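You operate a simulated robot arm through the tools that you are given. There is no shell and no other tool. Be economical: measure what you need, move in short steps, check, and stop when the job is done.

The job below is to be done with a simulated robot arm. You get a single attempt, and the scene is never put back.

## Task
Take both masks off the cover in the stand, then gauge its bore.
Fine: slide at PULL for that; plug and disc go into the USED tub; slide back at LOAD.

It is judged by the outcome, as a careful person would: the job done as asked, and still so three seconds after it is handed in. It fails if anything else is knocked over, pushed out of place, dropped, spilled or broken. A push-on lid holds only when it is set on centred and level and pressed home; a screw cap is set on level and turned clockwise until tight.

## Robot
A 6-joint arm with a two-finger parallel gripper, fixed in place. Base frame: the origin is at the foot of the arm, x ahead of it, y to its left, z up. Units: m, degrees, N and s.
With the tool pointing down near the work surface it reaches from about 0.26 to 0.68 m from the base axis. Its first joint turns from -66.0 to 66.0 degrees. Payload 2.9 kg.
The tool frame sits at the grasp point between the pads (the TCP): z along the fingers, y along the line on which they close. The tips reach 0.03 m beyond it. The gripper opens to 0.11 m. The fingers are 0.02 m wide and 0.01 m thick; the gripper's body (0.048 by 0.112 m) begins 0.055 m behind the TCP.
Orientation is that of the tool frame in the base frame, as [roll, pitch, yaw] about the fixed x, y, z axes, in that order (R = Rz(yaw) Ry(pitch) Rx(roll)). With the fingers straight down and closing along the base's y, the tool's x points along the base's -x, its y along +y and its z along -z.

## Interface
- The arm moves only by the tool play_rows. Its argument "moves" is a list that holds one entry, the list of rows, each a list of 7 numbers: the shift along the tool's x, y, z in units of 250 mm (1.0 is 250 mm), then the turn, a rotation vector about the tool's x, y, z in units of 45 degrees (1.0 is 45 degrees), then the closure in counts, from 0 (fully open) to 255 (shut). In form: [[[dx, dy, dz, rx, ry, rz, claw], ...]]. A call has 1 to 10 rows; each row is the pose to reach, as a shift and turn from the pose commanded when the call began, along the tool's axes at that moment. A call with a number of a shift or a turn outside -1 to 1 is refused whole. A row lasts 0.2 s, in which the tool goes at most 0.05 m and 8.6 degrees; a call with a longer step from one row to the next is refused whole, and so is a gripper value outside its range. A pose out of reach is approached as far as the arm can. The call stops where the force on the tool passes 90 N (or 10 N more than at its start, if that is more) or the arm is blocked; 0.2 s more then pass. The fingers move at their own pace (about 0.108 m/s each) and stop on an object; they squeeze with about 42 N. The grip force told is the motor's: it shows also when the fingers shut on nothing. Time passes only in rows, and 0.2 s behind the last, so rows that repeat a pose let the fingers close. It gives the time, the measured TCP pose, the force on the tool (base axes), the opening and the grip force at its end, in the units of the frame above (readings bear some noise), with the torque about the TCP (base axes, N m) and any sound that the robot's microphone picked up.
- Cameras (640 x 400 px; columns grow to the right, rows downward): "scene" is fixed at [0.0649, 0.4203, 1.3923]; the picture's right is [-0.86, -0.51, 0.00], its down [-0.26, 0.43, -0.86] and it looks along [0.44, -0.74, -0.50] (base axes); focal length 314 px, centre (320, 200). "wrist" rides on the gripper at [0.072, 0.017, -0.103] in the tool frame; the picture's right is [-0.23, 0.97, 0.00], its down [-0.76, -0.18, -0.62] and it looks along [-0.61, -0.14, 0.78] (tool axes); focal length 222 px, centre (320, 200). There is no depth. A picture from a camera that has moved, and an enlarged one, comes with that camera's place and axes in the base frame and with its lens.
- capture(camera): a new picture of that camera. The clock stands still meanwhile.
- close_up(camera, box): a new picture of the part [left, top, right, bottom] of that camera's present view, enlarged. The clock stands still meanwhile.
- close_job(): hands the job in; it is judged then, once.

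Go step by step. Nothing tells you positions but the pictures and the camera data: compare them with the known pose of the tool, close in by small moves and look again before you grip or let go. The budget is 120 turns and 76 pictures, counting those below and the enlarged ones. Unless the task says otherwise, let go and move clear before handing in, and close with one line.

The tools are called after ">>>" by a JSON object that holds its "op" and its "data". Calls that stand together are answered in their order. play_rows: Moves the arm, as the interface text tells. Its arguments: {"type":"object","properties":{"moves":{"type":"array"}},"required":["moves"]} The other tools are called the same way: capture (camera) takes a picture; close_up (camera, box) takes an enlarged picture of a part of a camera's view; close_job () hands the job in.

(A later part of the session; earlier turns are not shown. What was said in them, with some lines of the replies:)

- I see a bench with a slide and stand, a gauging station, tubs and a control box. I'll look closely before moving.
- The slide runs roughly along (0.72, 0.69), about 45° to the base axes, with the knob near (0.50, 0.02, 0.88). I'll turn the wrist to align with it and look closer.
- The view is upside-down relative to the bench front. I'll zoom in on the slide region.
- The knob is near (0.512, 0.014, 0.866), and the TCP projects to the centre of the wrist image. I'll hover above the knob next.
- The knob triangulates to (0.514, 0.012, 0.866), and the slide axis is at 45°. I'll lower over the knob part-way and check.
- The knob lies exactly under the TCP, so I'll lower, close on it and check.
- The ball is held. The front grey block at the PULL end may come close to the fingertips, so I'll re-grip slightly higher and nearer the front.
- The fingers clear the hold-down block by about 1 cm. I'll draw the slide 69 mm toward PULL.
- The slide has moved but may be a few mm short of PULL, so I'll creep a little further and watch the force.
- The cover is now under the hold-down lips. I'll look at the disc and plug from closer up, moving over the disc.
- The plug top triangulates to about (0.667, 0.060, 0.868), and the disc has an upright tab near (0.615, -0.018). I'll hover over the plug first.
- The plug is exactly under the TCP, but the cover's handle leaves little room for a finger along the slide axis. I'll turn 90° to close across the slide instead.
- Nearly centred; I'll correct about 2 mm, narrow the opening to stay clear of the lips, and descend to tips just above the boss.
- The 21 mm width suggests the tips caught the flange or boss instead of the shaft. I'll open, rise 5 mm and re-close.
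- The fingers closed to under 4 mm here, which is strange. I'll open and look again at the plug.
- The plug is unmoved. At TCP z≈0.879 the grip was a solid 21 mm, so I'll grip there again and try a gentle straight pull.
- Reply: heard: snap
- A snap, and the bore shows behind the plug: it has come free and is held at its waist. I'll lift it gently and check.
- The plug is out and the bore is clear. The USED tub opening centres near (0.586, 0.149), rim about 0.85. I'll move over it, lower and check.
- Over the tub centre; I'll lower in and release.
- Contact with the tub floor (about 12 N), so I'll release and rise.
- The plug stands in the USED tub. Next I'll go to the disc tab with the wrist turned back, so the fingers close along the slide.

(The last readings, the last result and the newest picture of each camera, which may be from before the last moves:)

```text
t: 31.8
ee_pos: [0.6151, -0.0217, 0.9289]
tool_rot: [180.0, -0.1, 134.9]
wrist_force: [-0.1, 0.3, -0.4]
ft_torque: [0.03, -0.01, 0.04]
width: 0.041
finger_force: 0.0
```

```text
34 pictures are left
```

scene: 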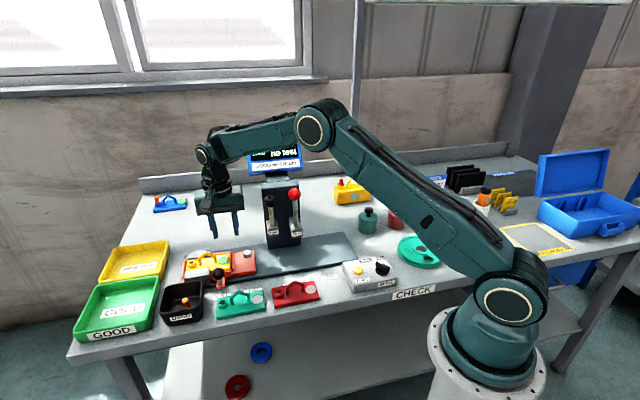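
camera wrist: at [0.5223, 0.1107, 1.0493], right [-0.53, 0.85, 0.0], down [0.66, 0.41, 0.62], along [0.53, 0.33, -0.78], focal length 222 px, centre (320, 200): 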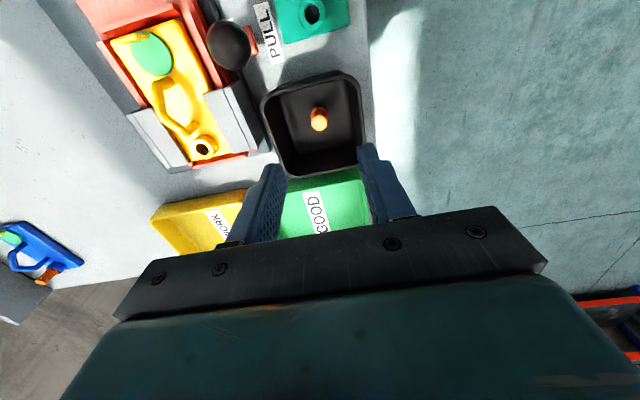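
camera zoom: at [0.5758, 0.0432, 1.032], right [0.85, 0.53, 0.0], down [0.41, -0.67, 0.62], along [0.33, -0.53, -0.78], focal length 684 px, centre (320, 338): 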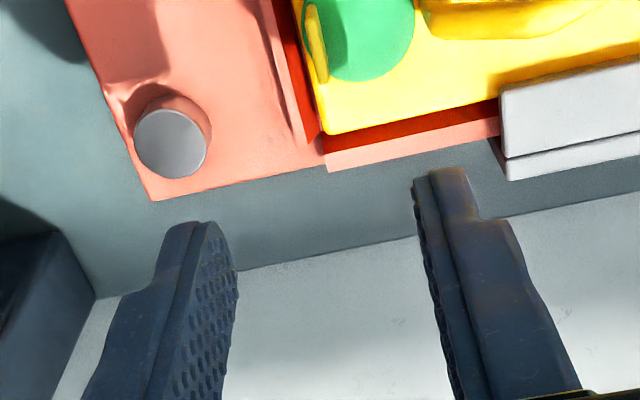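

The tab is about 24 mm further toward the front and 4–5 mm along. I'll correct at height, narrow the fingers and look again.

>>> {"op": "play_rows", "data": {"moves": [[[0.05, 0.01, 0, 0, 0, 0, 195], [0.096, 0.018, 0, 0, 0, 0, 195], [0.096, 0.018, 0.12, 0, 0, 0, 195], [0.096, 0.018, 0.12, 0, 0, 0, 195]]]}}

>>> {"op": "close_up", "data": {"camera": "wrist", "box": [240, 90, 400, 220]}}

>>> {"op": "close_up", "data": {"camera": "scene", "box": [190, 220, 270, 280]}}

```text
t: 32.8
ee_pos: [0.6021, 0.0002, 0.898]
tool_rot: [-180.0, -0.1, 135.0]
wrist_force: [0.5, 0.4, -0.2]
ft_torque: [-0.01, 0.04, -0.04]
width: 0.0259
finger_force: 0.0
```

```text
3.08 times, centred on (320, 155) of wrist
camera zoom: at [0.5629, 0.0638, 1.0021], right [0.85, 0.53, 0.0], down [0.41, -0.66, 0.62], along [0.33, -0.53, -0.78], focal length 684 px, centre (320, 338)
```

zoom: 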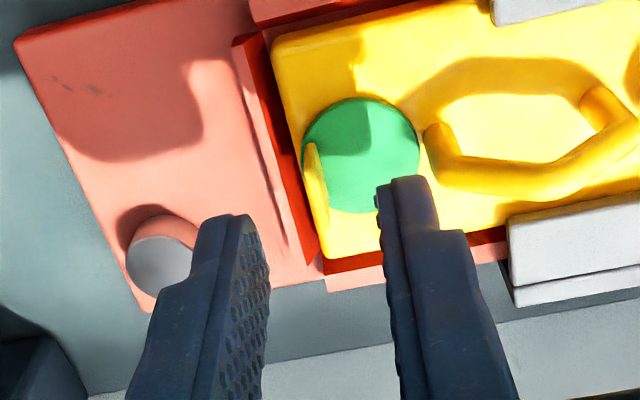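

```text
6.67 times, centred on (230, 250) of scene
camera zoom: at [0.0649, 0.4203, 1.3923], right [-0.86, -0.51, 0.0], down [-0.26, 0.43, -0.86], along [0.44, -0.74, -0.5], focal length 2092 px, centre (920, -133)
```

zoom: 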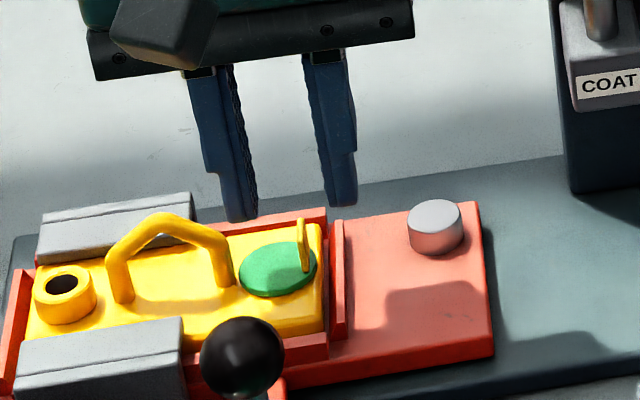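

The tab is between the fingers. I'll narrow them, descend to tips just above the disc, and close gently.

>>> {"op": "play_rows", "data": {"moves": [[[-0.014, 0, 0, 0, 0, 0, 204], [-0.014, 0, 0.06, 0, 0, 0, 204], [-0.014, 0, 0.1, 0, 0, 0, 204], [-0.014, 0, 0.12, 0, 0, 0, 204], [-0.014, 0, 0.12, 0, 0, 0, 204]]]}}

>>> {"op": "close_up", "data": {"camera": "wrist", "box": [240, 90, 400, 220]}}

>>> {"op": "close_up", "data": {"camera": "scene", "box": [190, 220, 270, 280]}}

```text
t: 34.0
ee_pos: [0.6057, -0.0035, 0.8711]
tool_rot: [179.9, 0.1, 135.0]
wrist_force: [-3.2, -0.2, 14.8]
ft_torque: [0.16, -0.01, 0.06]
width: 0.021
finger_force: 0.1
```

```text
3.08 times, centred on (320, 155) of wrist
camera zoom: at [0.5658, 0.0607, 0.9743], right [0.85, 0.53, 0.0], down [0.41, -0.66, 0.62], along [0.33, -0.53, -0.78], focal length 684 px, centre (320, 338)
```

zoom: 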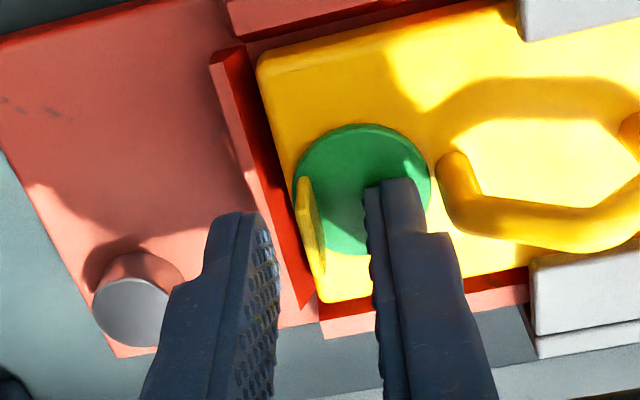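

```text
6.67 times, centred on (230, 250) of scene
camera zoom: at [0.0646, 0.4203, 1.3923], right [-0.86, -0.51, 0.0], down [-0.26, 0.43, -0.86], along [0.44, -0.74, -0.5], focal length 2092 px, centre (920, -133)
```

zoom: 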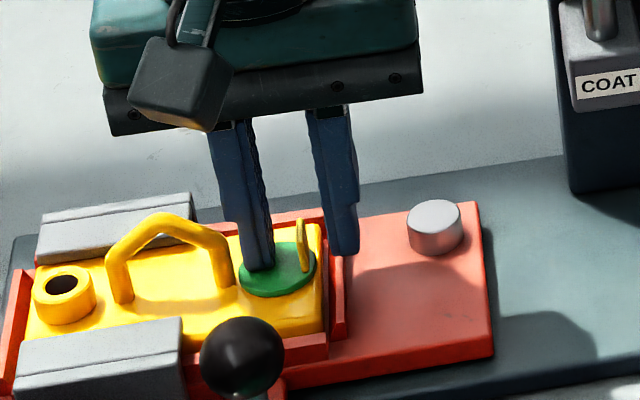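

The right tip touches the disc face. I'll back off 2 mm and close on the tab.

>>> {"op": "play_rows", "data": {"moves": [[[0.008, 0, -0.012, 0, 0, 0, 204], [0.012, 0, -0.012, 0, 0, 0, 230], [0.012, 0, -0.012, 0, 0, 0, 255], [0.012, 0, -0.012, 0, 0, 0, 255], [0.012, 0, -0.012, 0, 0, 0, 255]]]}}

>>> {"op": "close_up", "data": {"camera": "wrist", "box": [240, 90, 400, 220]}}

```text
t: 35.2
ee_pos: [0.6014, -0.0008, 0.8732]
tool_rot: [180.0, 0.0, 135.0]
wrist_force: [-0.6, -0.1, -1.4]
ft_torque: [-0.01, -0.02, 0.02]
width: 0.0
finger_force: 38.2
```

```text
3.08 times, centred on (320, 155) of wrist
camera zoom: at [0.5629, 0.0632, 0.9756], right [0.85, 0.53, 0.0], down [0.41, -0.66, 0.62], along [0.33, -0.53, -0.78], focal length 684 px, centre (320, 338)
```

zoom: 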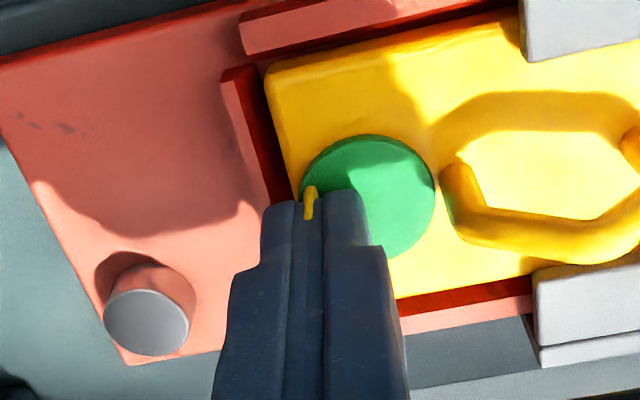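

The fingers closed with the tab seemingly pinched between them, though the width reads zero. I'll try a small lift and look.

>>> {"op": "play_rows", "data": {"moves": [[[0, 0, -0.008, 0, 0, 0, 255], [0, 0, -0.016, 0, 0, 0, 255], [0, 0, -0.024, 0, 0, 0, 255], [0, 0, -0.04, 0, 0, 0, 255], [0, 0, -0.06, 0, 0, 0, 255]]]}}

>>> {"op": "close_up", "data": {"camera": "wrist", "box": [240, 90, 400, 220]}}

>>> {"op": "close_up", "data": {"camera": "scene", "box": [190, 220, 270, 280]}}

```text
t: 36.4
ee_pos: [0.6011, -0.001, 0.8878]
tool_rot: [-180.0, -0.1, 135.0]
wrist_force: [0.2, 0.0, 0.3]
ft_torque: [0.01, 0.0, -0.02]
width: 0.0
finger_force: 38.0
heard: snap
```

```text
3.08 times, centred on (320, 155) of wrist
camera zoom: at [0.5625, 0.0628, 0.9909], right [0.85, 0.53, 0.0], down [0.41, -0.66, 0.62], along [0.33, -0.53, -0.78], focal length 684 px, centre (320, 338)
```

zoom: 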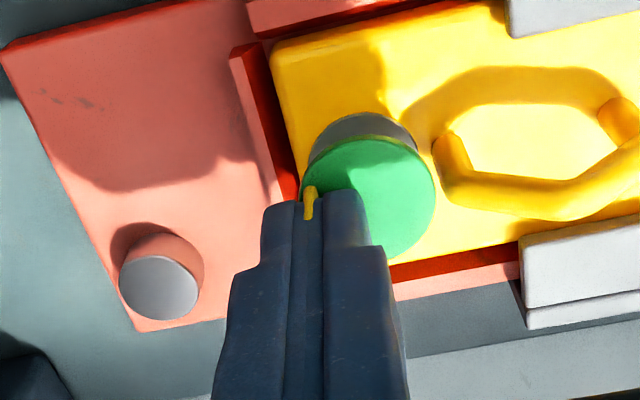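

```text
6.67 times, centred on (230, 250) of scene
camera zoom: at [0.0649, 0.4203, 1.3923], right [-0.86, -0.51, 0.0], down [-0.26, 0.43, -0.86], along [0.44, -0.74, -0.5], focal length 2092 px, centre (920, -133)
```

zoom: 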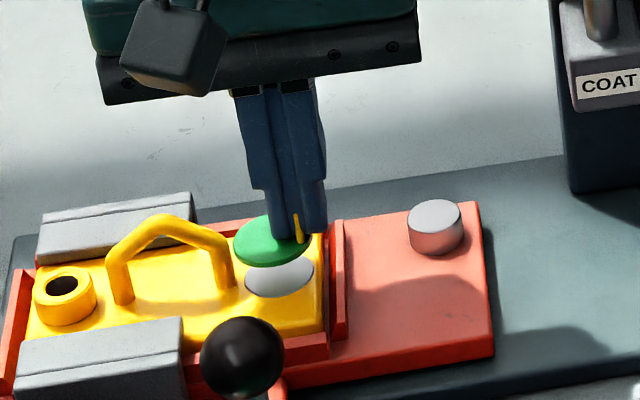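

The disc is off and held by its tab. I'll raise it and carry it over the tub, offset from the standing plug.

>>> {"op": "play_rows", "data": {"moves": [[[0, 0, -0.12, 0, 0, 0, 255], [0, 0, -0.25, 0, 0, 0, 255], [0.091, 0.104, -0.25, 0, 0, 0, 255], [0.182, 0.207, -0.25, 0, 0, 0, 255], [0.274, 0.31, -0.25, 0, 0, 0, 255], [0.365, 0.414, -0.25, 0, 0, 0, 255], [0.365, 0.414, -0.1, 0, 0, 0, 255], [0.365, 0.414, -0.1, 0, 0, 0, 255]]]}}

>>> {"op": "close_up", "data": {"camera": "wrist", "box": [220, 40, 420, 220]}}

```text
t: 38.2
ee_pos: [0.6108, 0.1367, 0.9118]
tool_rot: [-180.0, 0.0, 135.0]
wrist_force: [0.1, -0.1, 0.2]
ft_torque: [-0.01, 0.01, -0.02]
width: 0.0
finger_force: 38.0
```

```text
2.22 times, centred on (320, 130) of wrist
camera zoom: at [0.5716, 0.2011, 1.0156], right [0.85, 0.53, 0.0], down [0.41, -0.66, 0.62], along [0.33, -0.53, -0.78], focal length 494 px, centre (320, 356)
```

zoom: 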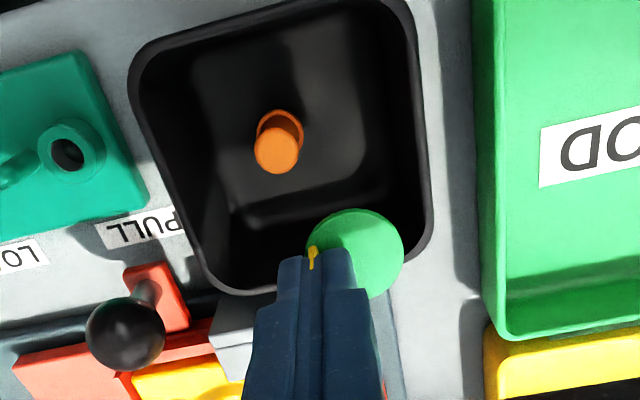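

The disc clears the plug and walls. I'll shift 3 mm and lower until it touches the floor.

>>> {"op": "play_rows", "data": {"moves": [[[0, -0.012, 0.08, 0, 0, 0, 255], [0, -0.012, 0.16, 0, 0, 0, 255], [0, -0.012, 0.2, 0, 0, 0, 255], [0, -0.012, 0.23, 0, 0, 0, 255], [0, -0.012, 0.25, 0, 0, 0, 255], [0, -0.012, 0.265, 0, 0, 0, 255], [0, -0.012, 0.265, 0, 0, 0, 255]]]}}

>>> {"op": "close_up", "data": {"camera": "wrist", "box": [220, 40, 420, 220]}}

```text
t: 39.8
ee_pos: [0.6091, 0.1352, 0.8458]
tool_rot: [180.0, 0.0, 135.1]
wrist_force: [-0.6, 0.0, -0.4]
ft_torque: [-0.02, 0.01, 0.0]
width: 0.0
finger_force: 37.8
```

```text
2.22 times, centred on (320, 130) of wrist
camera zoom: at [0.5701, 0.1985, 0.9493], right [0.85, 0.53, 0.0], down [0.41, -0.66, 0.62], along [0.33, -0.53, -0.78], focal length 494 px, centre (320, 356)
```

zoom: 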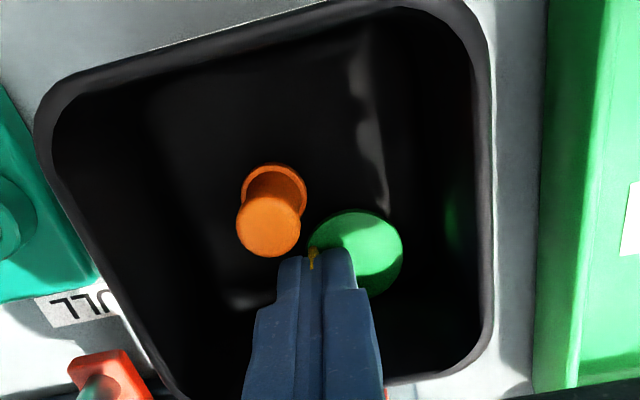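

>>> {"op": "play_rows", "data": {"moves": [[[-0.006, 0, 0.015, 0, 0, 0, 255], [-0.006, 0, 0.03, 0, 0, 0, 255], [-0.006, 0, 0.04, 0, 0, 0, 255], [-0.006, 0, 0.05, 0, 0, 0, 255], [-0.006, 0, 0.05, 0, 0, 0, 255]]]}}

```text
t: 41.0
ee_pos: [0.6112, 0.135, 0.8365]
tool_rot: [179.7, 0.2, 135.1]
wrist_force: [-13.3, 3.6, 34.3]
ft_torque: [0.24, 0.36, 0.08]
width: 0.0
finger_force: 38.8
```

Contact with the floor; I'll back off slightly, release a little and rise.

>>> {"op": "play_rows", "data": {"moves": [[[0, 0, -0.014, 0, 0, 0, 255], [0, 0, -0.014, 0, 0, 0, 225], [0, 0, -0.014, 0, 0, 0, 215], [0, 0, -0.04, 0, 0, 0, 215], [0, 0, -0.1, 0, 0, 0, 215], [0, 0, -0.24, 0, 0, 0, 215], [0, 0, -0.4, 0, 0, 0, 160], [0, 0, -0.46, 0, 0, 0, 116]]]}}

>>> {"op": "capture", "data": {"camera": "wrist"}}

```text
t: 42.8
ee_pos: [0.6111, 0.1331, 0.9492]
tool_rot: [180.0, 0.0, 134.9]
wrist_force: [-0.4, -0.7, 0.0]
ft_torque: [-0.01, -0.01, 0.01]
width: 0.06
finger_force: 0.0
```

```text
24 pictures are left
camera wrist: at [0.5726, 0.1962, 1.0531], right [0.85, 0.53, 0.0], down [0.41, -0.66, 0.62], along [0.33, -0.53, -0.78], focal length 222 px, centre (320, 200)
```

wrist: 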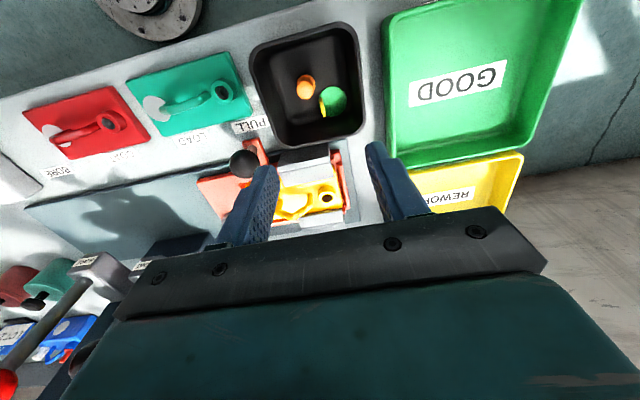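

Both masks are in the USED tub. Next I'll return above the slide knob.

>>> {"op": "play_rows", "data": {"moves": [[[-0.013, -0.11, 0, 0, 0, 0, 130], [-0.027, -0.22, 0, 0, 0, 0, 130], [-0.04, -0.328, 0, 0, 0, 0, 130], [-0.04, -0.328, 0.1, 0, 0, 0, 130], [-0.04, -0.328, 0.1, 0, 0, 0, 130]]]}}

>>> {"op": "close_up", "data": {"camera": "wrist", "box": [240, 90, 400, 220]}}

```text
t: 44.0
ee_pos: [0.5597, 0.0678, 0.9211]
tool_rot: [179.9, 0.1, 135.0]
wrist_force: [-0.1, -0.5, -0.1]
ft_torque: [0.01, -0.03, -0.01]
width: 0.0541
finger_force: 0.1
```

```text
3.08 times, centred on (320, 155) of wrist
camera zoom: at [0.5202, 0.1319, 1.0252], right [0.85, 0.53, 0.0], down [0.41, -0.66, 0.62], along [0.33, -0.53, -0.78], focal length 684 px, centre (320, 338)
```

zoom: 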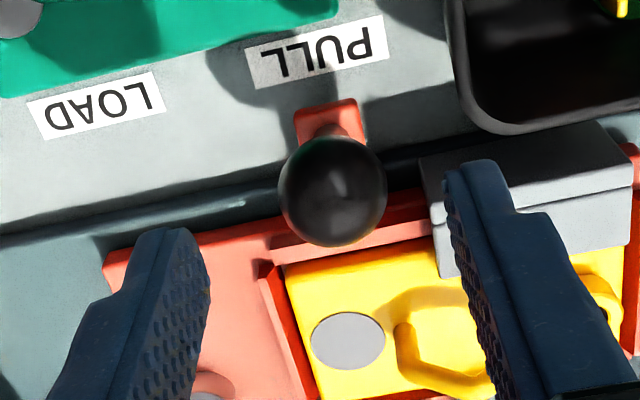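

>>> {"op": "play_rows", "data": {"moves": [[[0, 0.01, 0.08, 0, 0, 0, 140], [0, 0.01, 0.149, 0, 0, 0, 140], [0, 0.01, 0.149, 0, 0, 0, 220], [0, 0.01, 0.149, 0, 0, 0, 255], [0, 0.01, 0.149, 0, 0, 0, 255]]]}}

>>> {"op": "play_rows", "data": {"moves": [[[0, -0.06, 0, 0, 0, 0, 255], [0, -0.14, 0, 0, 0, 0, 255], [0, -0.24, 0, 0, 0, 0, 255], [0, -0.34, 0, 0, 0, 0, 255], [0, -0.44, 0, 0, 0, 0, 255], [0, -0.54, 0, 0, 0, 0, 255], [0, -0.64, 0, 0, 0, 0, 255], [0, -0.7, 0, 0, 0, 0, 255], [0, -0.7, 0, 0, 0, 0, 255]]]}}

>>> {"op": "capture", "data": {"camera": "scene"}}

```text
t: 45.2
ee_pos: [0.5603, 0.0698, 0.8855]
tool_rot: [-179.9, 0.0, 135.0]
wrist_force: [-1.6, -0.2, -1.4]
ft_torque: [-0.06, -0.05, 0.01]
width: 0.0294
finger_force: 45.3
```

```text
t: 47.2
ee_pos: [0.4367, -0.0555, 0.8857]
tool_rot: [-179.8, -0.2, 134.9]
wrist_force: [0.3, -1.9, -36.0]
ft_torque: [0.29, 0.38, -0.09]
width: 0.0289
finger_force: 45.0
```

```text
22 pictures are left
```

scene: 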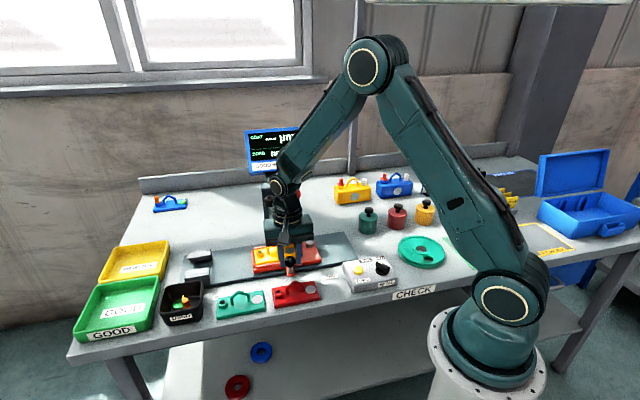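

The slide follows. I'll continue to BORE.

>>> {"op": "play_rows", "data": {"moves": [[[0, -0.06, 0.005, 0, 0, 0, 255], [0, -0.14, 0.008, 0, 0, 0, 255], [0, -0.22, 0.008, 0, 0, 0, 255], [0, -0.29, 0.008, 0, 0, 0, 255], [0, -0.334, 0.008, 0, 0, 0, 255], [0, -0.334, 0.008, 0, 0, 0, 255]]]}}

>>> {"op": "capture", "data": {"camera": "wrist"}}

>>> {"op": "close_up", "data": {"camera": "scene", "box": [230, 120, 350, 290]}}

```text
t: 48.6
ee_pos: [0.379, -0.1127, 0.885]
tool_rot: [179.9, 0.1, 135.0]
wrist_force: [-6.3, 5.1, 1.3]
ft_torque: [0.5, 0.46, 0.05]
width: 0.0292
finger_force: 45.0
```

```text
21 pictures are left
camera wrist: at [0.3387, -0.0489, 0.9887], right [0.85, 0.53, 0.0], down [0.41, -0.66, 0.62], along [0.33, -0.53, -0.78], focal length 222 px, centre (320, 200)
```

wrist: 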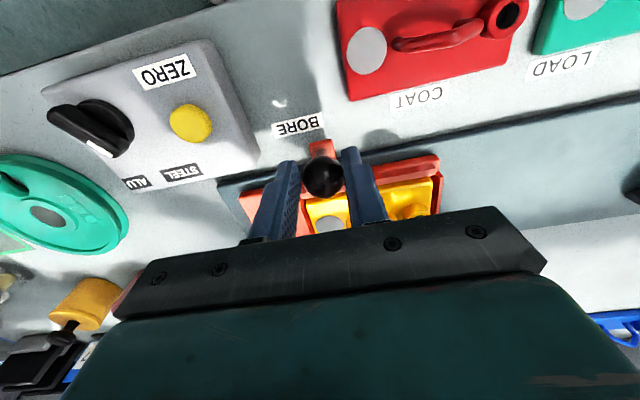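

```text
2.35 times, centred on (290, 205) of scene
camera zoom: at [0.0648, 0.4204, 1.3922], right [-0.86, -0.51, 0.0], down [-0.26, 0.43, -0.86], along [0.44, -0.74, -0.5], focal length 738 px, centre (391, 188)
```

zoom: 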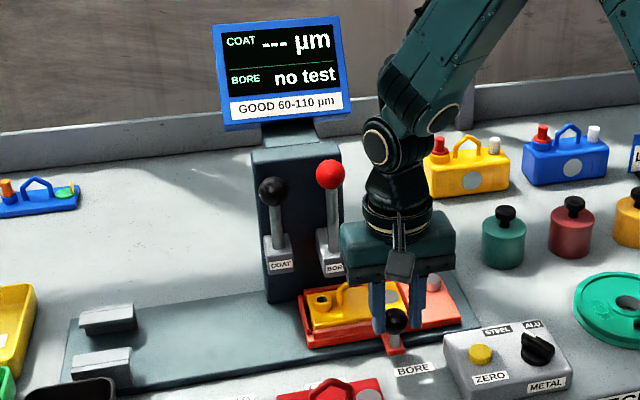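

The slide is about 16–18 mm short of the BORE label, so I'll creep on.

>>> {"op": "play_rows", "data": {"moves": [[[0, -0.03, 0, 0, 0, 0, 255], [0, -0.05, 0, 0, 0, 0, 255], [0, -0.068, 0, 0, 0, 0, 255], [0, -0.068, 0, 0, 0, 0, 255]]]}}

>>> {"op": "close_up", "data": {"camera": "wrist", "box": [240, 80, 440, 240]}}

```text
t: 49.6
ee_pos: [0.3644, -0.1251, 0.8853]
tool_rot: [179.9, 0.1, 135.0]
wrist_force: [-5.1, 6.2, 20.5]
ft_torque: [0.0, 0.06, -0.05]
width: 0.0292
finger_force: 44.9
```

```text
2.50 times, centred on (340, 160) of wrist
camera zoom: at [0.3264, -0.0609, 0.9885], right [0.85, 0.53, 0.0], down [0.41, -0.66, 0.62], along [0.33, -0.53, -0.78], focal length 555 px, centre (270, 300)
```

zoom: 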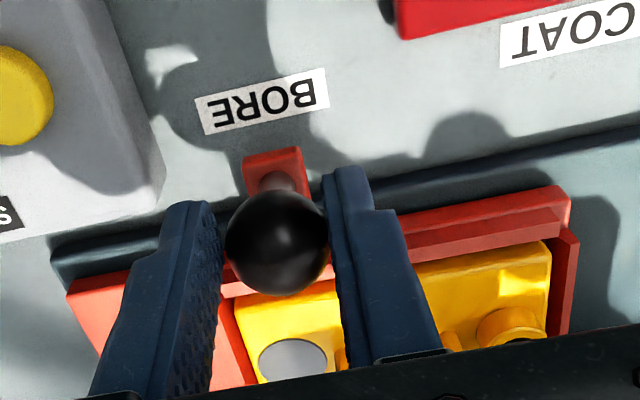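

The slide is aligned at BORE. I'll release the knob, rise and back away to view the levers.

>>> {"op": "play_rows", "data": {"moves": [[[0, 0, 0, 0, 0, 0, 160], [0, 0, 0, 0, 0, 0, 130], [0, 0, -0.15, 0, 0, 0, 130], [0.05, 0, -0.3, 0, 0, 0, 130], [0.2, 0, -0.4, 0, 0, 0, 130], [0.36, 0, -0.4, 0, 0, 0, 130], [0.36, 0, -0.4, 0, 0, 0, 130]]]}}

>>> {"op": "close_up", "data": {"camera": "scene", "box": [230, 170, 330, 290]}}

>>> {"op": "capture", "data": {"camera": "wrist"}}

```text
t: 51.2
ee_pos: [0.303, -0.0618, 0.9845]
tool_rot: [-180.0, 0.0, 135.0]
wrist_force: [-0.2, -0.4, -0.8]
ft_torque: [0.04, 0.02, 0.02]
width: 0.054
finger_force: 0.0
```

```text
3.33 times, centred on (280, 230) of scene
camera zoom: at [0.0649, 0.4203, 1.3923], right [-0.86, -0.51, 0.0], down [-0.26, 0.43, -0.86], along [0.44, -0.74, -0.5], focal length 1046 px, centre (453, 100)
```

zoom: 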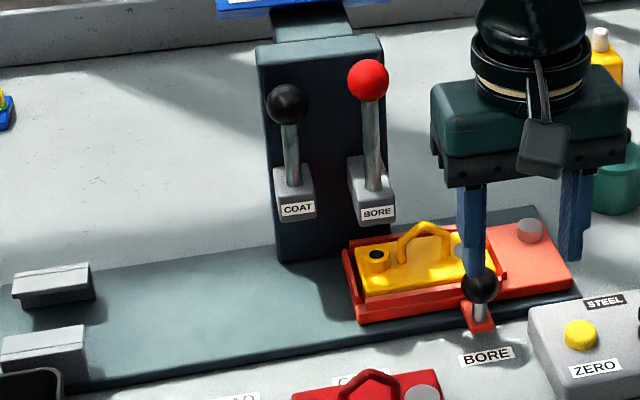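

```text
17 pictures are left
camera wrist: at [0.2644, 0.0019, 1.0881], right [0.85, 0.53, 0.0], down [0.41, -0.66, 0.62], along [0.33, -0.53, -0.78], focal length 222 px, centre (320, 200)
```

wrist: 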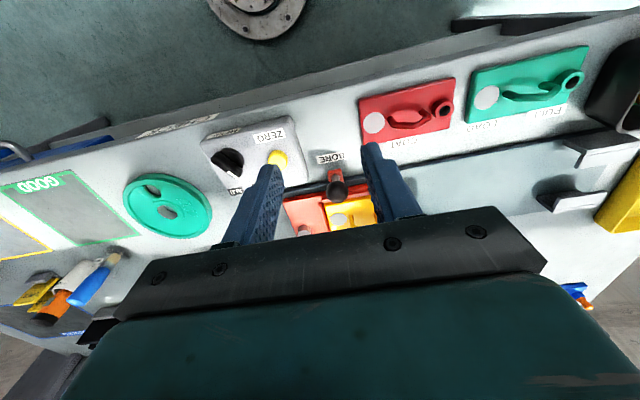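

The BORE lever (red) stands above the bore. I'll move high in front of it to look with the wrist camera and locate its knob.

>>> {"op": "play_rows", "data": {"moves": [[[0, 0.05, -0.18, 0, 0, 0, 130], [-0.05, 0.1, -0.36, 0, 0, 0, 130], [-0.18, 0.16, -0.48, 0, 0, 0, 130], [-0.32, 0.22, -0.542, 0, 0, 0, 130], [-0.45, 0.278, -0.542, 0, 0, 0, 130], [-0.584, 0.278, -0.542, 0, 0, 0, 130], [-0.584, 0.278, -0.542, 0, 0, 0, 130]]]}}

>>> {"op": "capture", "data": {"camera": "wrist"}}

```text
t: 52.8
ee_pos: [0.4571, -0.1148, 1.1193]
tool_rot: [180.0, 0.0, 135.0]
wrist_force: [0.6, -0.3, 0.0]
ft_torque: [0.03, 0.01, 0.0]
width: 0.0541
finger_force: 0.1
```

```text
16 pictures are left
camera wrist: at [0.4167, -0.0516, 1.2224], right [0.85, 0.53, 0.0], down [0.41, -0.66, 0.62], along [0.33, -0.53, -0.78], focal length 222 px, centre (320, 200)
```

wrist: 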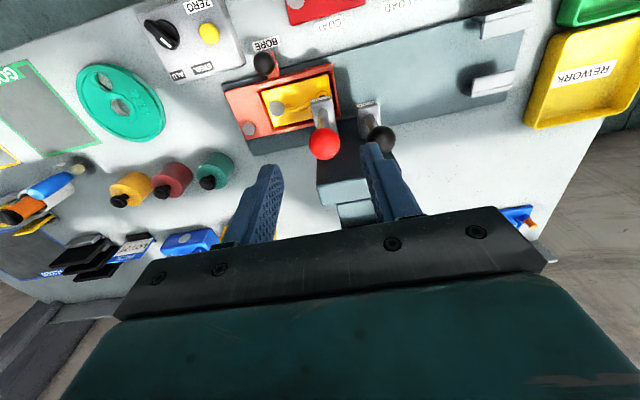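

The red knob triangulates to (0.469, -0.130, 1.015). I'll lower the fingers around it.

>>> {"op": "play_rows", "data": {"moves": [[[-0.076, -0.009, 0, 0, 0, 0, 150], [-0.076, -0.009, 0.15, 0, 0, 0, 150], [-0.076, -0.009, 0.25, 0, 0, 0, 150], [-0.076, -0.009, 0.25, 0, 0, 0, 150]]]}}

>>> {"op": "close_up", "data": {"camera": "wrist", "box": [220, 90, 420, 230]}}

```text
t: 53.8
ee_pos: [0.4675, -0.1307, 1.0573]
tool_rot: [180.0, 0.0, 135.0]
wrist_force: [-0.5, 0.4, 0.3]
ft_torque: [0.0, -0.01, 0.01]
width: 0.0451
finger_force: 0.0
```

```text
2.86 times, centred on (320, 160) of wrist
camera zoom: at [0.4278, -0.0668, 1.1604], right [0.85, 0.53, 0.0], down [0.41, -0.66, 0.62], along [0.33, -0.53, -0.78], focal length 635 px, centre (320, 314)
```

zoom: 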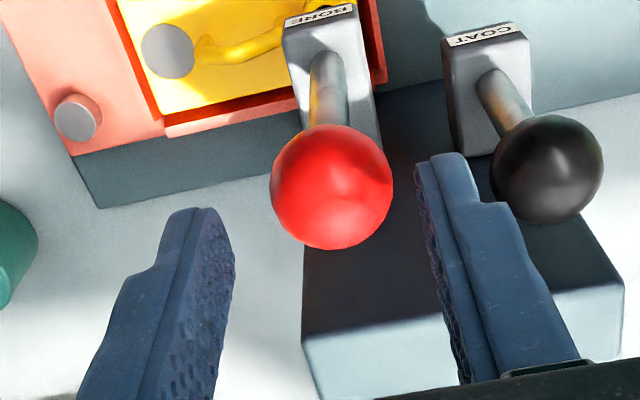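

>>> {"op": "play_rows", "data": {"moves": [[[0, 0.01, 0.08, 0, 0, 0, 155], [0, 0.01, 0.16, 0, 0, 0, 155], [0, 0.01, 0.16, 0, 0, 0, 220], [0, 0.01, 0.16, 0, 0, 0, 255], [0, 0.01, 0.16, 0, 0, 0, 255]]]}}

```text
t: 55.0
ee_pos: [0.4676, -0.1275, 1.0165]
tool_rot: [179.9, 0.0, 134.8]
wrist_force: [-8.5, -7.6, 1.4]
ft_torque: [-0.16, -0.02, -0.07]
width: 0.031
finger_force: 44.8
```

The knob is held. I'll pull it forward along a small arc and watch the forces.

>>> {"op": "play_rows", "data": {"moves": [[[0.015, -0.004, 0, 0, 0, 0, 255], [0.029, -0.004, 0.001, 0, 0, 0, 255], [0.058, -0.004, 0.004, 0, 0, 0, 255], [0.087, -0.004, 0.009, 0, 0, 0, 255], [0.116, -0.004, 0.016, 0, 0, 0, 255], [0.116, -0.004, 0.016, 0, 0, 0, 255]]]}}

>>> {"op": "close_up", "data": {"camera": "scene", "box": [230, 120, 350, 290]}}

```text
t: 56.4
ee_pos: [0.4468, -0.1079, 1.0131]
tool_rot: [-180.0, -0.1, 135.1]
wrist_force: [-1.1, -0.2, -0.1]
ft_torque: [-0.03, -0.03, 0.04]
width: 0.0001
finger_force: 37.6
```

```text
2.35 times, centred on (290, 205) of scene
camera zoom: at [0.0649, 0.4203, 1.3923], right [-0.86, -0.51, 0.0], down [-0.26, 0.43, -0.86], along [0.44, -0.74, -0.5], focal length 738 px, centre (391, 188)
```

zoom: 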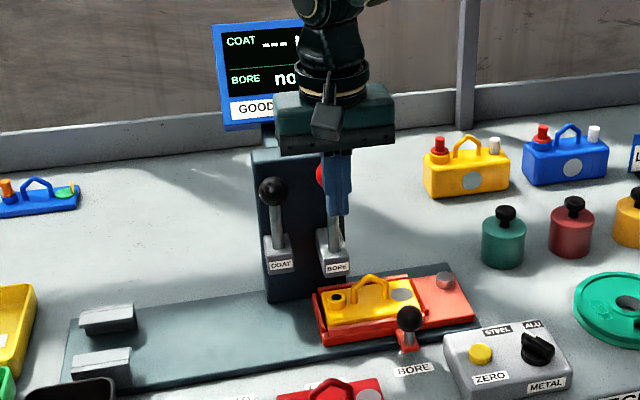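

The fingers slid off the ball. I'll instead place the closed fingers behind the knob and push it forward positively.

>>> {"op": "play_rows", "data": {"moves": [[[0, 0, -0.12, 0, 0, 0, 255], [0, 0, -0.23, 0, 0, 0, 255], [-0.12, 0.004, -0.23, 0, 0, 0, 255], [-0.234, 0.004, -0.23, 0, 0, 0, 255], [-0.234, 0.004, -0.16, 0, 0, 0, 255], [-0.234, 0.004, -0.09, 0, 0, 0, 255], [-0.234, 0.004, -0.09, 0, 0, 0, 255]]]}}

>>> {"op": "close_up", "data": {"camera": "wrist", "box": [220, 90, 420, 230]}}

```text
t: 58.0
ee_pos: [0.4902, -0.1486, 1.0357]
tool_rot: [180.0, 0.0, 135.0]
wrist_force: [-0.4, -0.3, 1.1]
ft_torque: [-0.02, 0.0, -0.02]
width: 0.0
finger_force: 37.7
```

```text
2.86 times, centred on (320, 160) of wrist
camera zoom: at [0.4505, -0.0863, 1.1389], right [0.85, 0.53, 0.0], down [0.41, -0.66, 0.62], along [0.33, -0.53, -0.78], focal length 635 px, centre (320, 314)
```

zoom: 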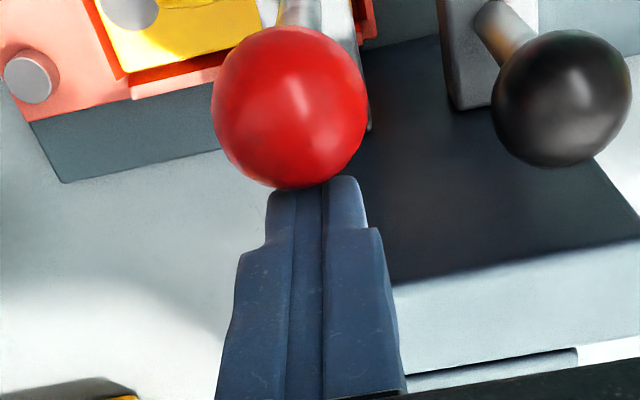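

The fingers sit directly behind the knob. I'll push forward with a slight downward arc.

>>> {"op": "play_rows", "data": {"moves": [[[0.03, 0, 0.001, 0, 0, 0, 255], [0.06, 0, 0.004, 0, 0, 0, 255], [0.09, 0, 0.009, 0, 0, 0, 255], [0.12, 0, 0.016, 0, 0, 0, 255], [0.15, 0, 0.026, 0, 0, 0, 255], [0.18, 0, 0.038, 0, 0, 0, 255]]]}}

>>> {"op": "close_up", "data": {"camera": "scene", "box": [230, 120, 350, 290]}}

```text
t: 58.7
ee_pos: [0.4865, -0.1492, 1.0386]
tool_rot: [179.1, 2.8, 133.5]
wrist_force: [9.3, -11.6, -1.8]
ft_torque: [-0.24, -0.33, 0.0]
width: 0.0002
finger_force: 37.6
stopped in row 3: the force on the tool passed its limit at 97 N (the readings are from after the stop); the commanded pose is now the measured one
```

```text
2.35 times, centred on (290, 205) of scene
camera zoom: at [0.0652, 0.42, 1.3924], right [-0.86, -0.51, 0.0], down [-0.26, 0.43, -0.86], along [0.44, -0.74, -0.5], focal length 738 px, centre (391, 188)
```

zoom: 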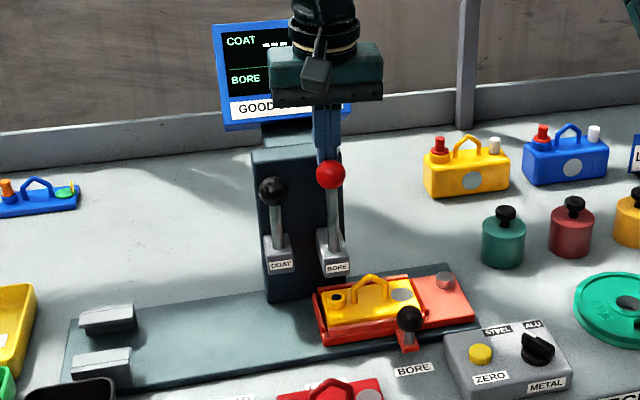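

That direction is blocked solid, so I stopped. The BORE bracket sits directly above the bore, so the lever probably presses straight down. I'll re-level the tool and go above the knob.

>>> {"op": "play_rows", "data": {"moves": [[[-0.01, 0, -0.04, 0.007, 0.02, -0.011, 255], [-0.01, 0, -0.1, 0.014, 0.041, -0.022, 255], [0, 0, -0.18, 0.02, 0.062, -0.033, 255], [0.06, 0.006, -0.18, 0.02, 0.062, -0.033, 255], [0.104, 0.006, -0.18, 0.02, 0.062, -0.033, 255], [0.104, 0.006, -0.18, 0.02, 0.062, -0.033, 255]]]}}

>>> {"op": "close_up", "data": {"camera": "wrist", "box": [220, 90, 420, 230]}}

```text
t: 60.1
ee_pos: [0.4664, -0.1252, 1.0807]
tool_rot: [-179.9, -0.4, 135.2]
wrist_force: [0.4, 0.2, -0.2]
ft_torque: [0.0, -0.02, 0.0]
width: 0.0
finger_force: 37.3
```

```text
2.86 times, centred on (320, 160) of wrist
camera zoom: at [0.4279, -0.0626, 1.1847], right [0.85, 0.53, 0.0], down [0.42, -0.67, 0.62], along [0.33, -0.52, -0.79], focal length 635 px, centre (320, 314)
```

zoom: 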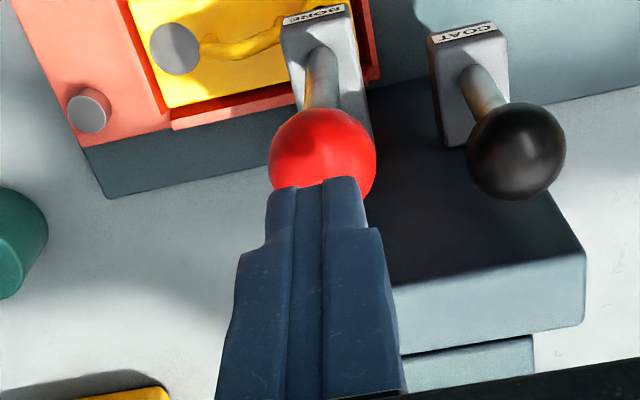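

>>> {"op": "play_rows", "data": {"moves": [[[-0.014, 0, 0.04, 0, 0, 0, 255], [-0.014, 0, 0.08, 0, 0, 0, 255], [-0.014, 0, 0.1, 0, 0, 0, 255], [-0.014, 0, 0.115, 0, 0, 0, 255], [-0.014, 0, 0.13, 0, 0, 0, 255]]]}}

```text
t: 61.3
ee_pos: [0.4694, -0.1289, 1.0482]
tool_rot: [-180.0, -0.4, 135.2]
wrist_force: [0.0, 0.8, 1.6]
ft_torque: [-0.01, 0.03, -0.02]
width: 0.0
finger_force: 38.2
```

>>> {"op": "close_up", "data": {"camera": "wrist", "box": [220, 90, 420, 230]}}

```text
2.86 times, centred on (320, 160) of wrist
camera zoom: at [0.4308, -0.0655, 1.153], right [0.85, 0.53, 0.0], down [0.42, -0.67, 0.62], along [0.33, -0.53, -0.79], focal length 635 px, centre (320, 314)
```

zoom: 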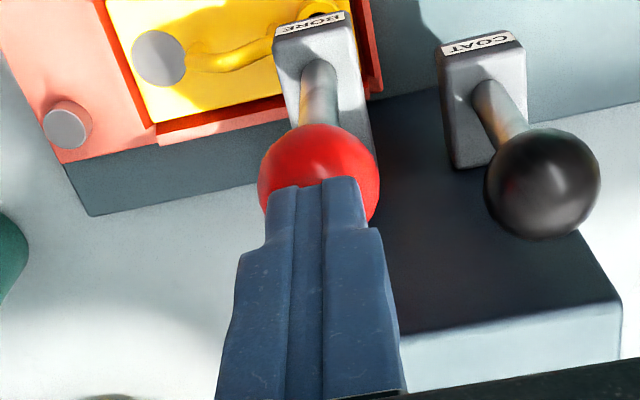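

The BORE bracket and knob seem to have moved down slightly with the push. I'll keep pressing down gently.

>>> {"op": "play_rows", "data": {"moves": [[[0, 0, 0.02, 0, 0, 0, 255], [0, 0, 0.04, 0, 0, 0, 255], [0, 0, 0.06, 0, 0, 0, 255], [0, 0, 0.08, 0, 0, 0, 255], [0, 0, 0.1, 0, 0, 0, 255], [0, 0, 0.1, 0, 0, 0, 255]]]}}

>>> {"op": "close_up", "data": {"camera": "scene", "box": [230, 120, 350, 290]}}

```text
t: 62.7
ee_pos: [0.4677, -0.1287, 1.0251]
tool_rot: [179.8, -0.2, 135.2]
wrist_force: [0.8, 1.5, 3.5]
ft_torque: [0.01, -0.04, 0.03]
width: 0.0
finger_force: 37.8
```

```text
2.35 times, centred on (290, 205) of scene
camera zoom: at [0.0649, 0.4203, 1.3922], right [-0.86, -0.51, 0.0], down [-0.26, 0.43, -0.86], along [0.44, -0.74, -0.5], focal length 738 px, centre (391, 188)
```

zoom: 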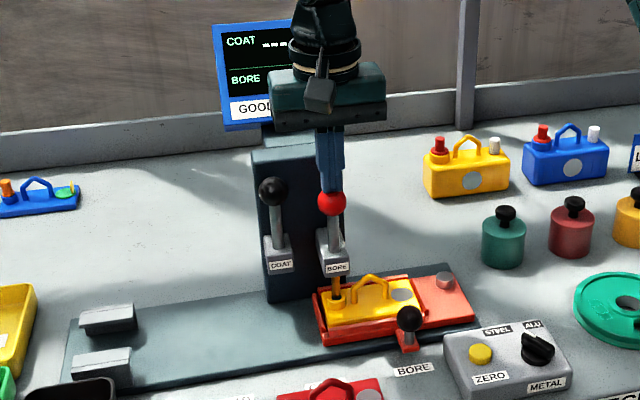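

Pressing down works: the knob is lower and a pin is descending into the bore. I'll continue until it bottoms.

>>> {"op": "play_rows", "data": {"moves": [[[0, 0, 0.02, 0, 0, 0, 255], [0, 0, 0.04, 0, 0, 0, 255], [0, 0, 0.055, 0, 0, 0, 255], [0, 0, 0.07, 0, 0, 0, 255], [0, 0, 0.085, 0, 0, 0, 255], [0, 0, 0.1, 0, 0, 0, 255], [0, 0, 0.1, 0, 0, 0, 255]]]}}

>>> {"op": "close_up", "data": {"camera": "scene", "box": [230, 120, 350, 290]}}

```text
t: 64.0
ee_pos: [0.4704, -0.1286, 1.0152]
tool_rot: [179.6, 0.5, 135.2]
wrist_force: [-4.7, 1.3, 12.3]
ft_torque: [0.04, 0.17, 0.01]
width: 0.0
finger_force: 38.0
stopped in row 6: the force on the tool passed its limit at 94 N (the readings are from after the stop); the commanded pose is now the measured one
```

```text
2.35 times, centred on (290, 205) of scene
camera zoom: at [0.0646, 0.4204, 1.3923], right [-0.86, -0.51, 0.0], down [-0.26, 0.43, -0.87], along [0.44, -0.74, -0.5], focal length 738 px, centre (391, 188)
```

zoom: 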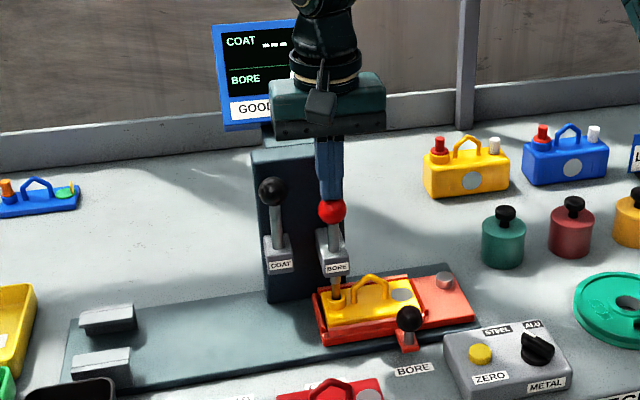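

The pin has bottomed. I'll rise, back off and read the screen.

>>> {"op": "play_rows", "data": {"moves": [[[0, 0, -0.1, 0.009, 0.011, 0, 255], [0, 0, -0.25, 0.009, 0.011, 0, 255], [0, 0, -0.4, 0.009, 0.011, 0, 255], [0.15, -0.1, -0.45, 0.009, 0.011, 0, 200], [0.3, -0.25, -0.45, 0.009, 0.011, 0, 130], [0.45, -0.4, -0.45, 0.009, 0.011, 0, 130], [0.45, -0.5, -0.45, 0.009, 0.011, 0, 130]]]}}

>>> {"op": "close_up", "data": {"camera": "scene", "box": [230, 120, 350, 290]}}

```text
refused: row 5 steps farther than a row can; nothing moved
```

```text
2.35 times, centred on (290, 205) of scene
camera zoom: at [0.0646, 0.4204, 1.3923], right [-0.86, -0.51, 0.0], down [-0.26, 0.43, -0.87], along [0.44, -0.74, -0.5], focal length 738 px, centre (391, 188)
```

zoom: 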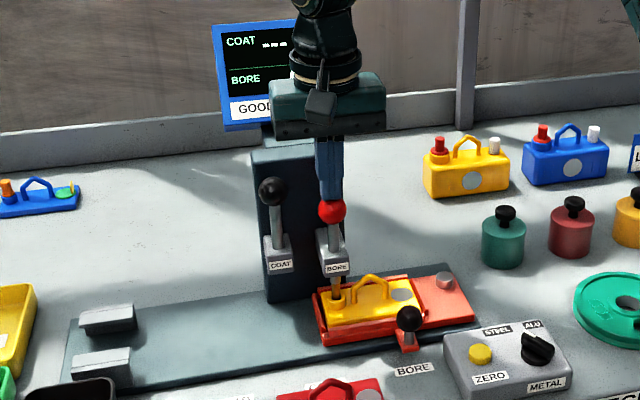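

>>> {"op": "play_rows", "data": {"moves": [[[0, 0, -0.1, 0.009, 0.011, 0, 255], [0, 0, -0.2, 0.009, 0.011, 0, 255], [0, 0, -0.3, 0.009, 0.011, 0, 255], [0.1, -0.09, -0.3, 0.009, 0.011, 0, 220], [0.2, -0.18, -0.3, 0.009, 0.011, 0, 180], [0.31, -0.27, -0.3, 0.009, 0.011, 0, 130], [0.31, -0.29, -0.15, 0.009, 0.011, 0, 130], [0.31, -0.29, 0.0, 0.009, 0.011, 0, 130], [0.31, -0.29, 0.15, 0.009, 0.011, 0, 130], [0.31, -0.29, 0.3, 0.009, 0.011, 0, 130]]]}}

>>> {"op": "close_up", "data": {"camera": "scene", "box": [230, 120, 350, 290]}}

```text
t: 66.2
ee_pos: [0.3633, -0.1267, 0.9343]
tool_rot: [-180.0, -0.1, 135.2]
wrist_force: [0.7, -0.5, 0.1]
ft_torque: [0.0, -0.02, 0.0]
width: 0.0542
finger_force: 0.1
```

```text
2.35 times, centred on (290, 205) of scene
camera zoom: at [0.0649, 0.4203, 1.3923], right [-0.86, -0.51, 0.0], down [-0.26, 0.43, -0.86], along [0.44, -0.74, -0.5], focal length 738 px, centre (391, 188)
```

zoom: 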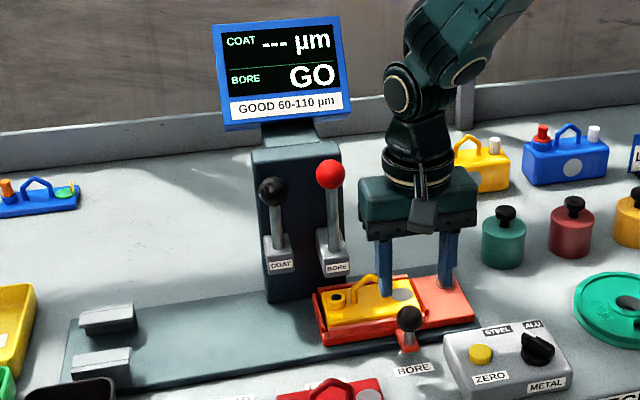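

BORE reads GO and the lever has sprung back up. Next I'll grip the slide knob and return the slide to LOAD.

>>> {"op": "play_rows", "data": {"moves": [[[0, 0.008, 0.1, 0, 0, 0, 140], [0, 0.008, 0.196, 0, 0, 0, 140], [0, 0.008, 0.196, 0, 0, 0, 220], [0, 0.008, 0.196, 0, 0, 0, 255], [0, 0.008, 0.196, 0, 0, 0, 255]]]}}

>>> {"op": "play_rows", "data": {"moves": [[[0, 0.06, 0, 0, 0, 0, 255], [0, 0.16, 0, 0, 0, 0, 255], [0, 0.26, 0, 0, 0, 0, 255], [0, 0.36, 0, 0, 0, 0, 255], [0, 0.46, 0, 0, 0, 0, 255], [0, 0.56, 0, 0, 0, 0, 255], [0, 0.66, 0, 0, 0, 0, 255], [0, 0.75, 0, 0, 0, 0, 255], [0, 0.805, 0, 0, 0, 0, 255], [0, 0.805, 0, 0, 0, 0, 255]]]}}

>>> {"op": "close_up", "data": {"camera": "wrist", "box": [220, 90, 580, 270]}}

```text
t: 67.4
ee_pos: [0.3658, -0.1225, 0.8863]
tool_rot: [-179.9, 0.0, 135.1]
wrist_force: [-1.8, -2.6, -2.0]
ft_torque: [-0.25, -0.11, -0.02]
width: 0.029
finger_force: 44.8
```

```text
t: 69.6
ee_pos: [0.5072, 0.0192, 0.8862]
tool_rot: [-179.8, -0.3, 135.1]
wrist_force: [-6.7, 1.2, -20.1]
ft_torque: [-0.19, 0.16, 0.02]
width: 0.0291
finger_force: 45.7
```

```text
1.78 times, centred on (400, 180) of wrist
camera zoom: at [0.4687, 0.0823, 0.9899], right [0.85, 0.53, 0.0], down [0.42, -0.66, 0.62], along [0.33, -0.53, -0.78], focal length 395 px, centre (178, 236)
```

zoom: 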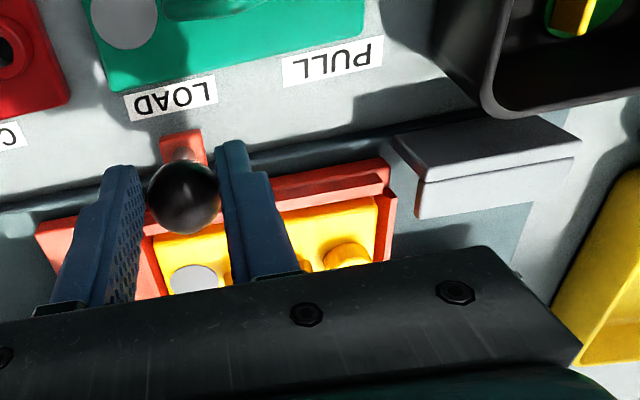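

The slide matches its original LOAD position to about 1 mm. I'll make a 1 mm trim, release and rise clear.

>>> {"op": "play_rows", "data": {"moves": [[[0, -0.005, 0, 0, 0, 0, 255], [0, -0.005, 0, 0, 0, 0, 255], [0, -0.005, 0, 0, 0, 0, 180], [0, -0.005, 0, 0, 0, 0, 140], [0, -0.005, -0.12, 0, 0, 0, 130], [0, -0.005, -0.28, 0, 0, 0, 130], [0.12, -0.005, -0.42, 0, 0, 0, 130], [0.28, -0.005, -0.5, 0, 0, 0, 130], [0.28, -0.005, -0.5, 0, 0, 0, 130]]]}}

>>> {"op": "close_up", "data": {"camera": "scene", "box": [150, 120, 350, 320]}}

>>> {"op": "capture", "data": {"camera": "wrist"}}

```text
t: 71.6
ee_pos: [0.4578, 0.0653, 1.0139]
tool_rot: [-179.9, -0.1, 135.2]
wrist_force: [0.7, 0.3, 0.0]
ft_torque: [-0.01, 0.02, 0.01]
width: 0.0538
finger_force: 0.0
```

```text
2.00 times, centred on (250, 220) of scene
camera zoom: at [0.0649, 0.4203, 1.3923], right [-0.86, -0.51, 0.0], down [-0.26, 0.43, -0.86], along [0.44, -0.74, -0.5], focal length 628 px, centre (460, 160)
```

zoom: 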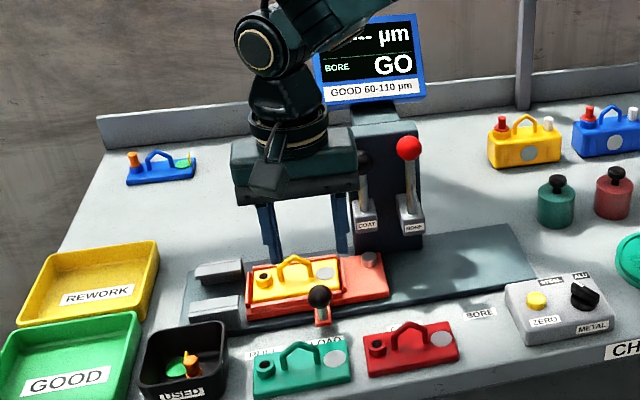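

```text
3 pictures are left
camera wrist: at [0.4187, 0.1295, 1.1171], right [0.85, 0.53, 0.0], down [0.42, -0.66, 0.62], along [0.33, -0.53, -0.78], focal length 222 px, centre (320, 200)
```

wrist: 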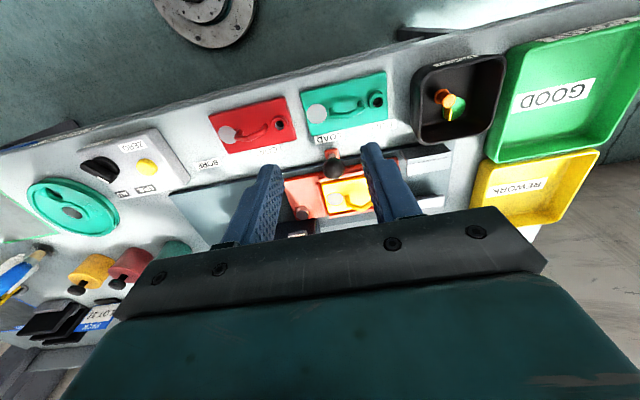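

The plug and disc are in the USED tub, BORE shows GO, the slide is at LOAD and the arm is clear. I'm handing in.

>>> {"op": "close_job", "data": {}}

```text
The job is handed in.
```

Both masks are off the cover and in the USED tub, the bore gauged GO, and the slide is back at LOAD.
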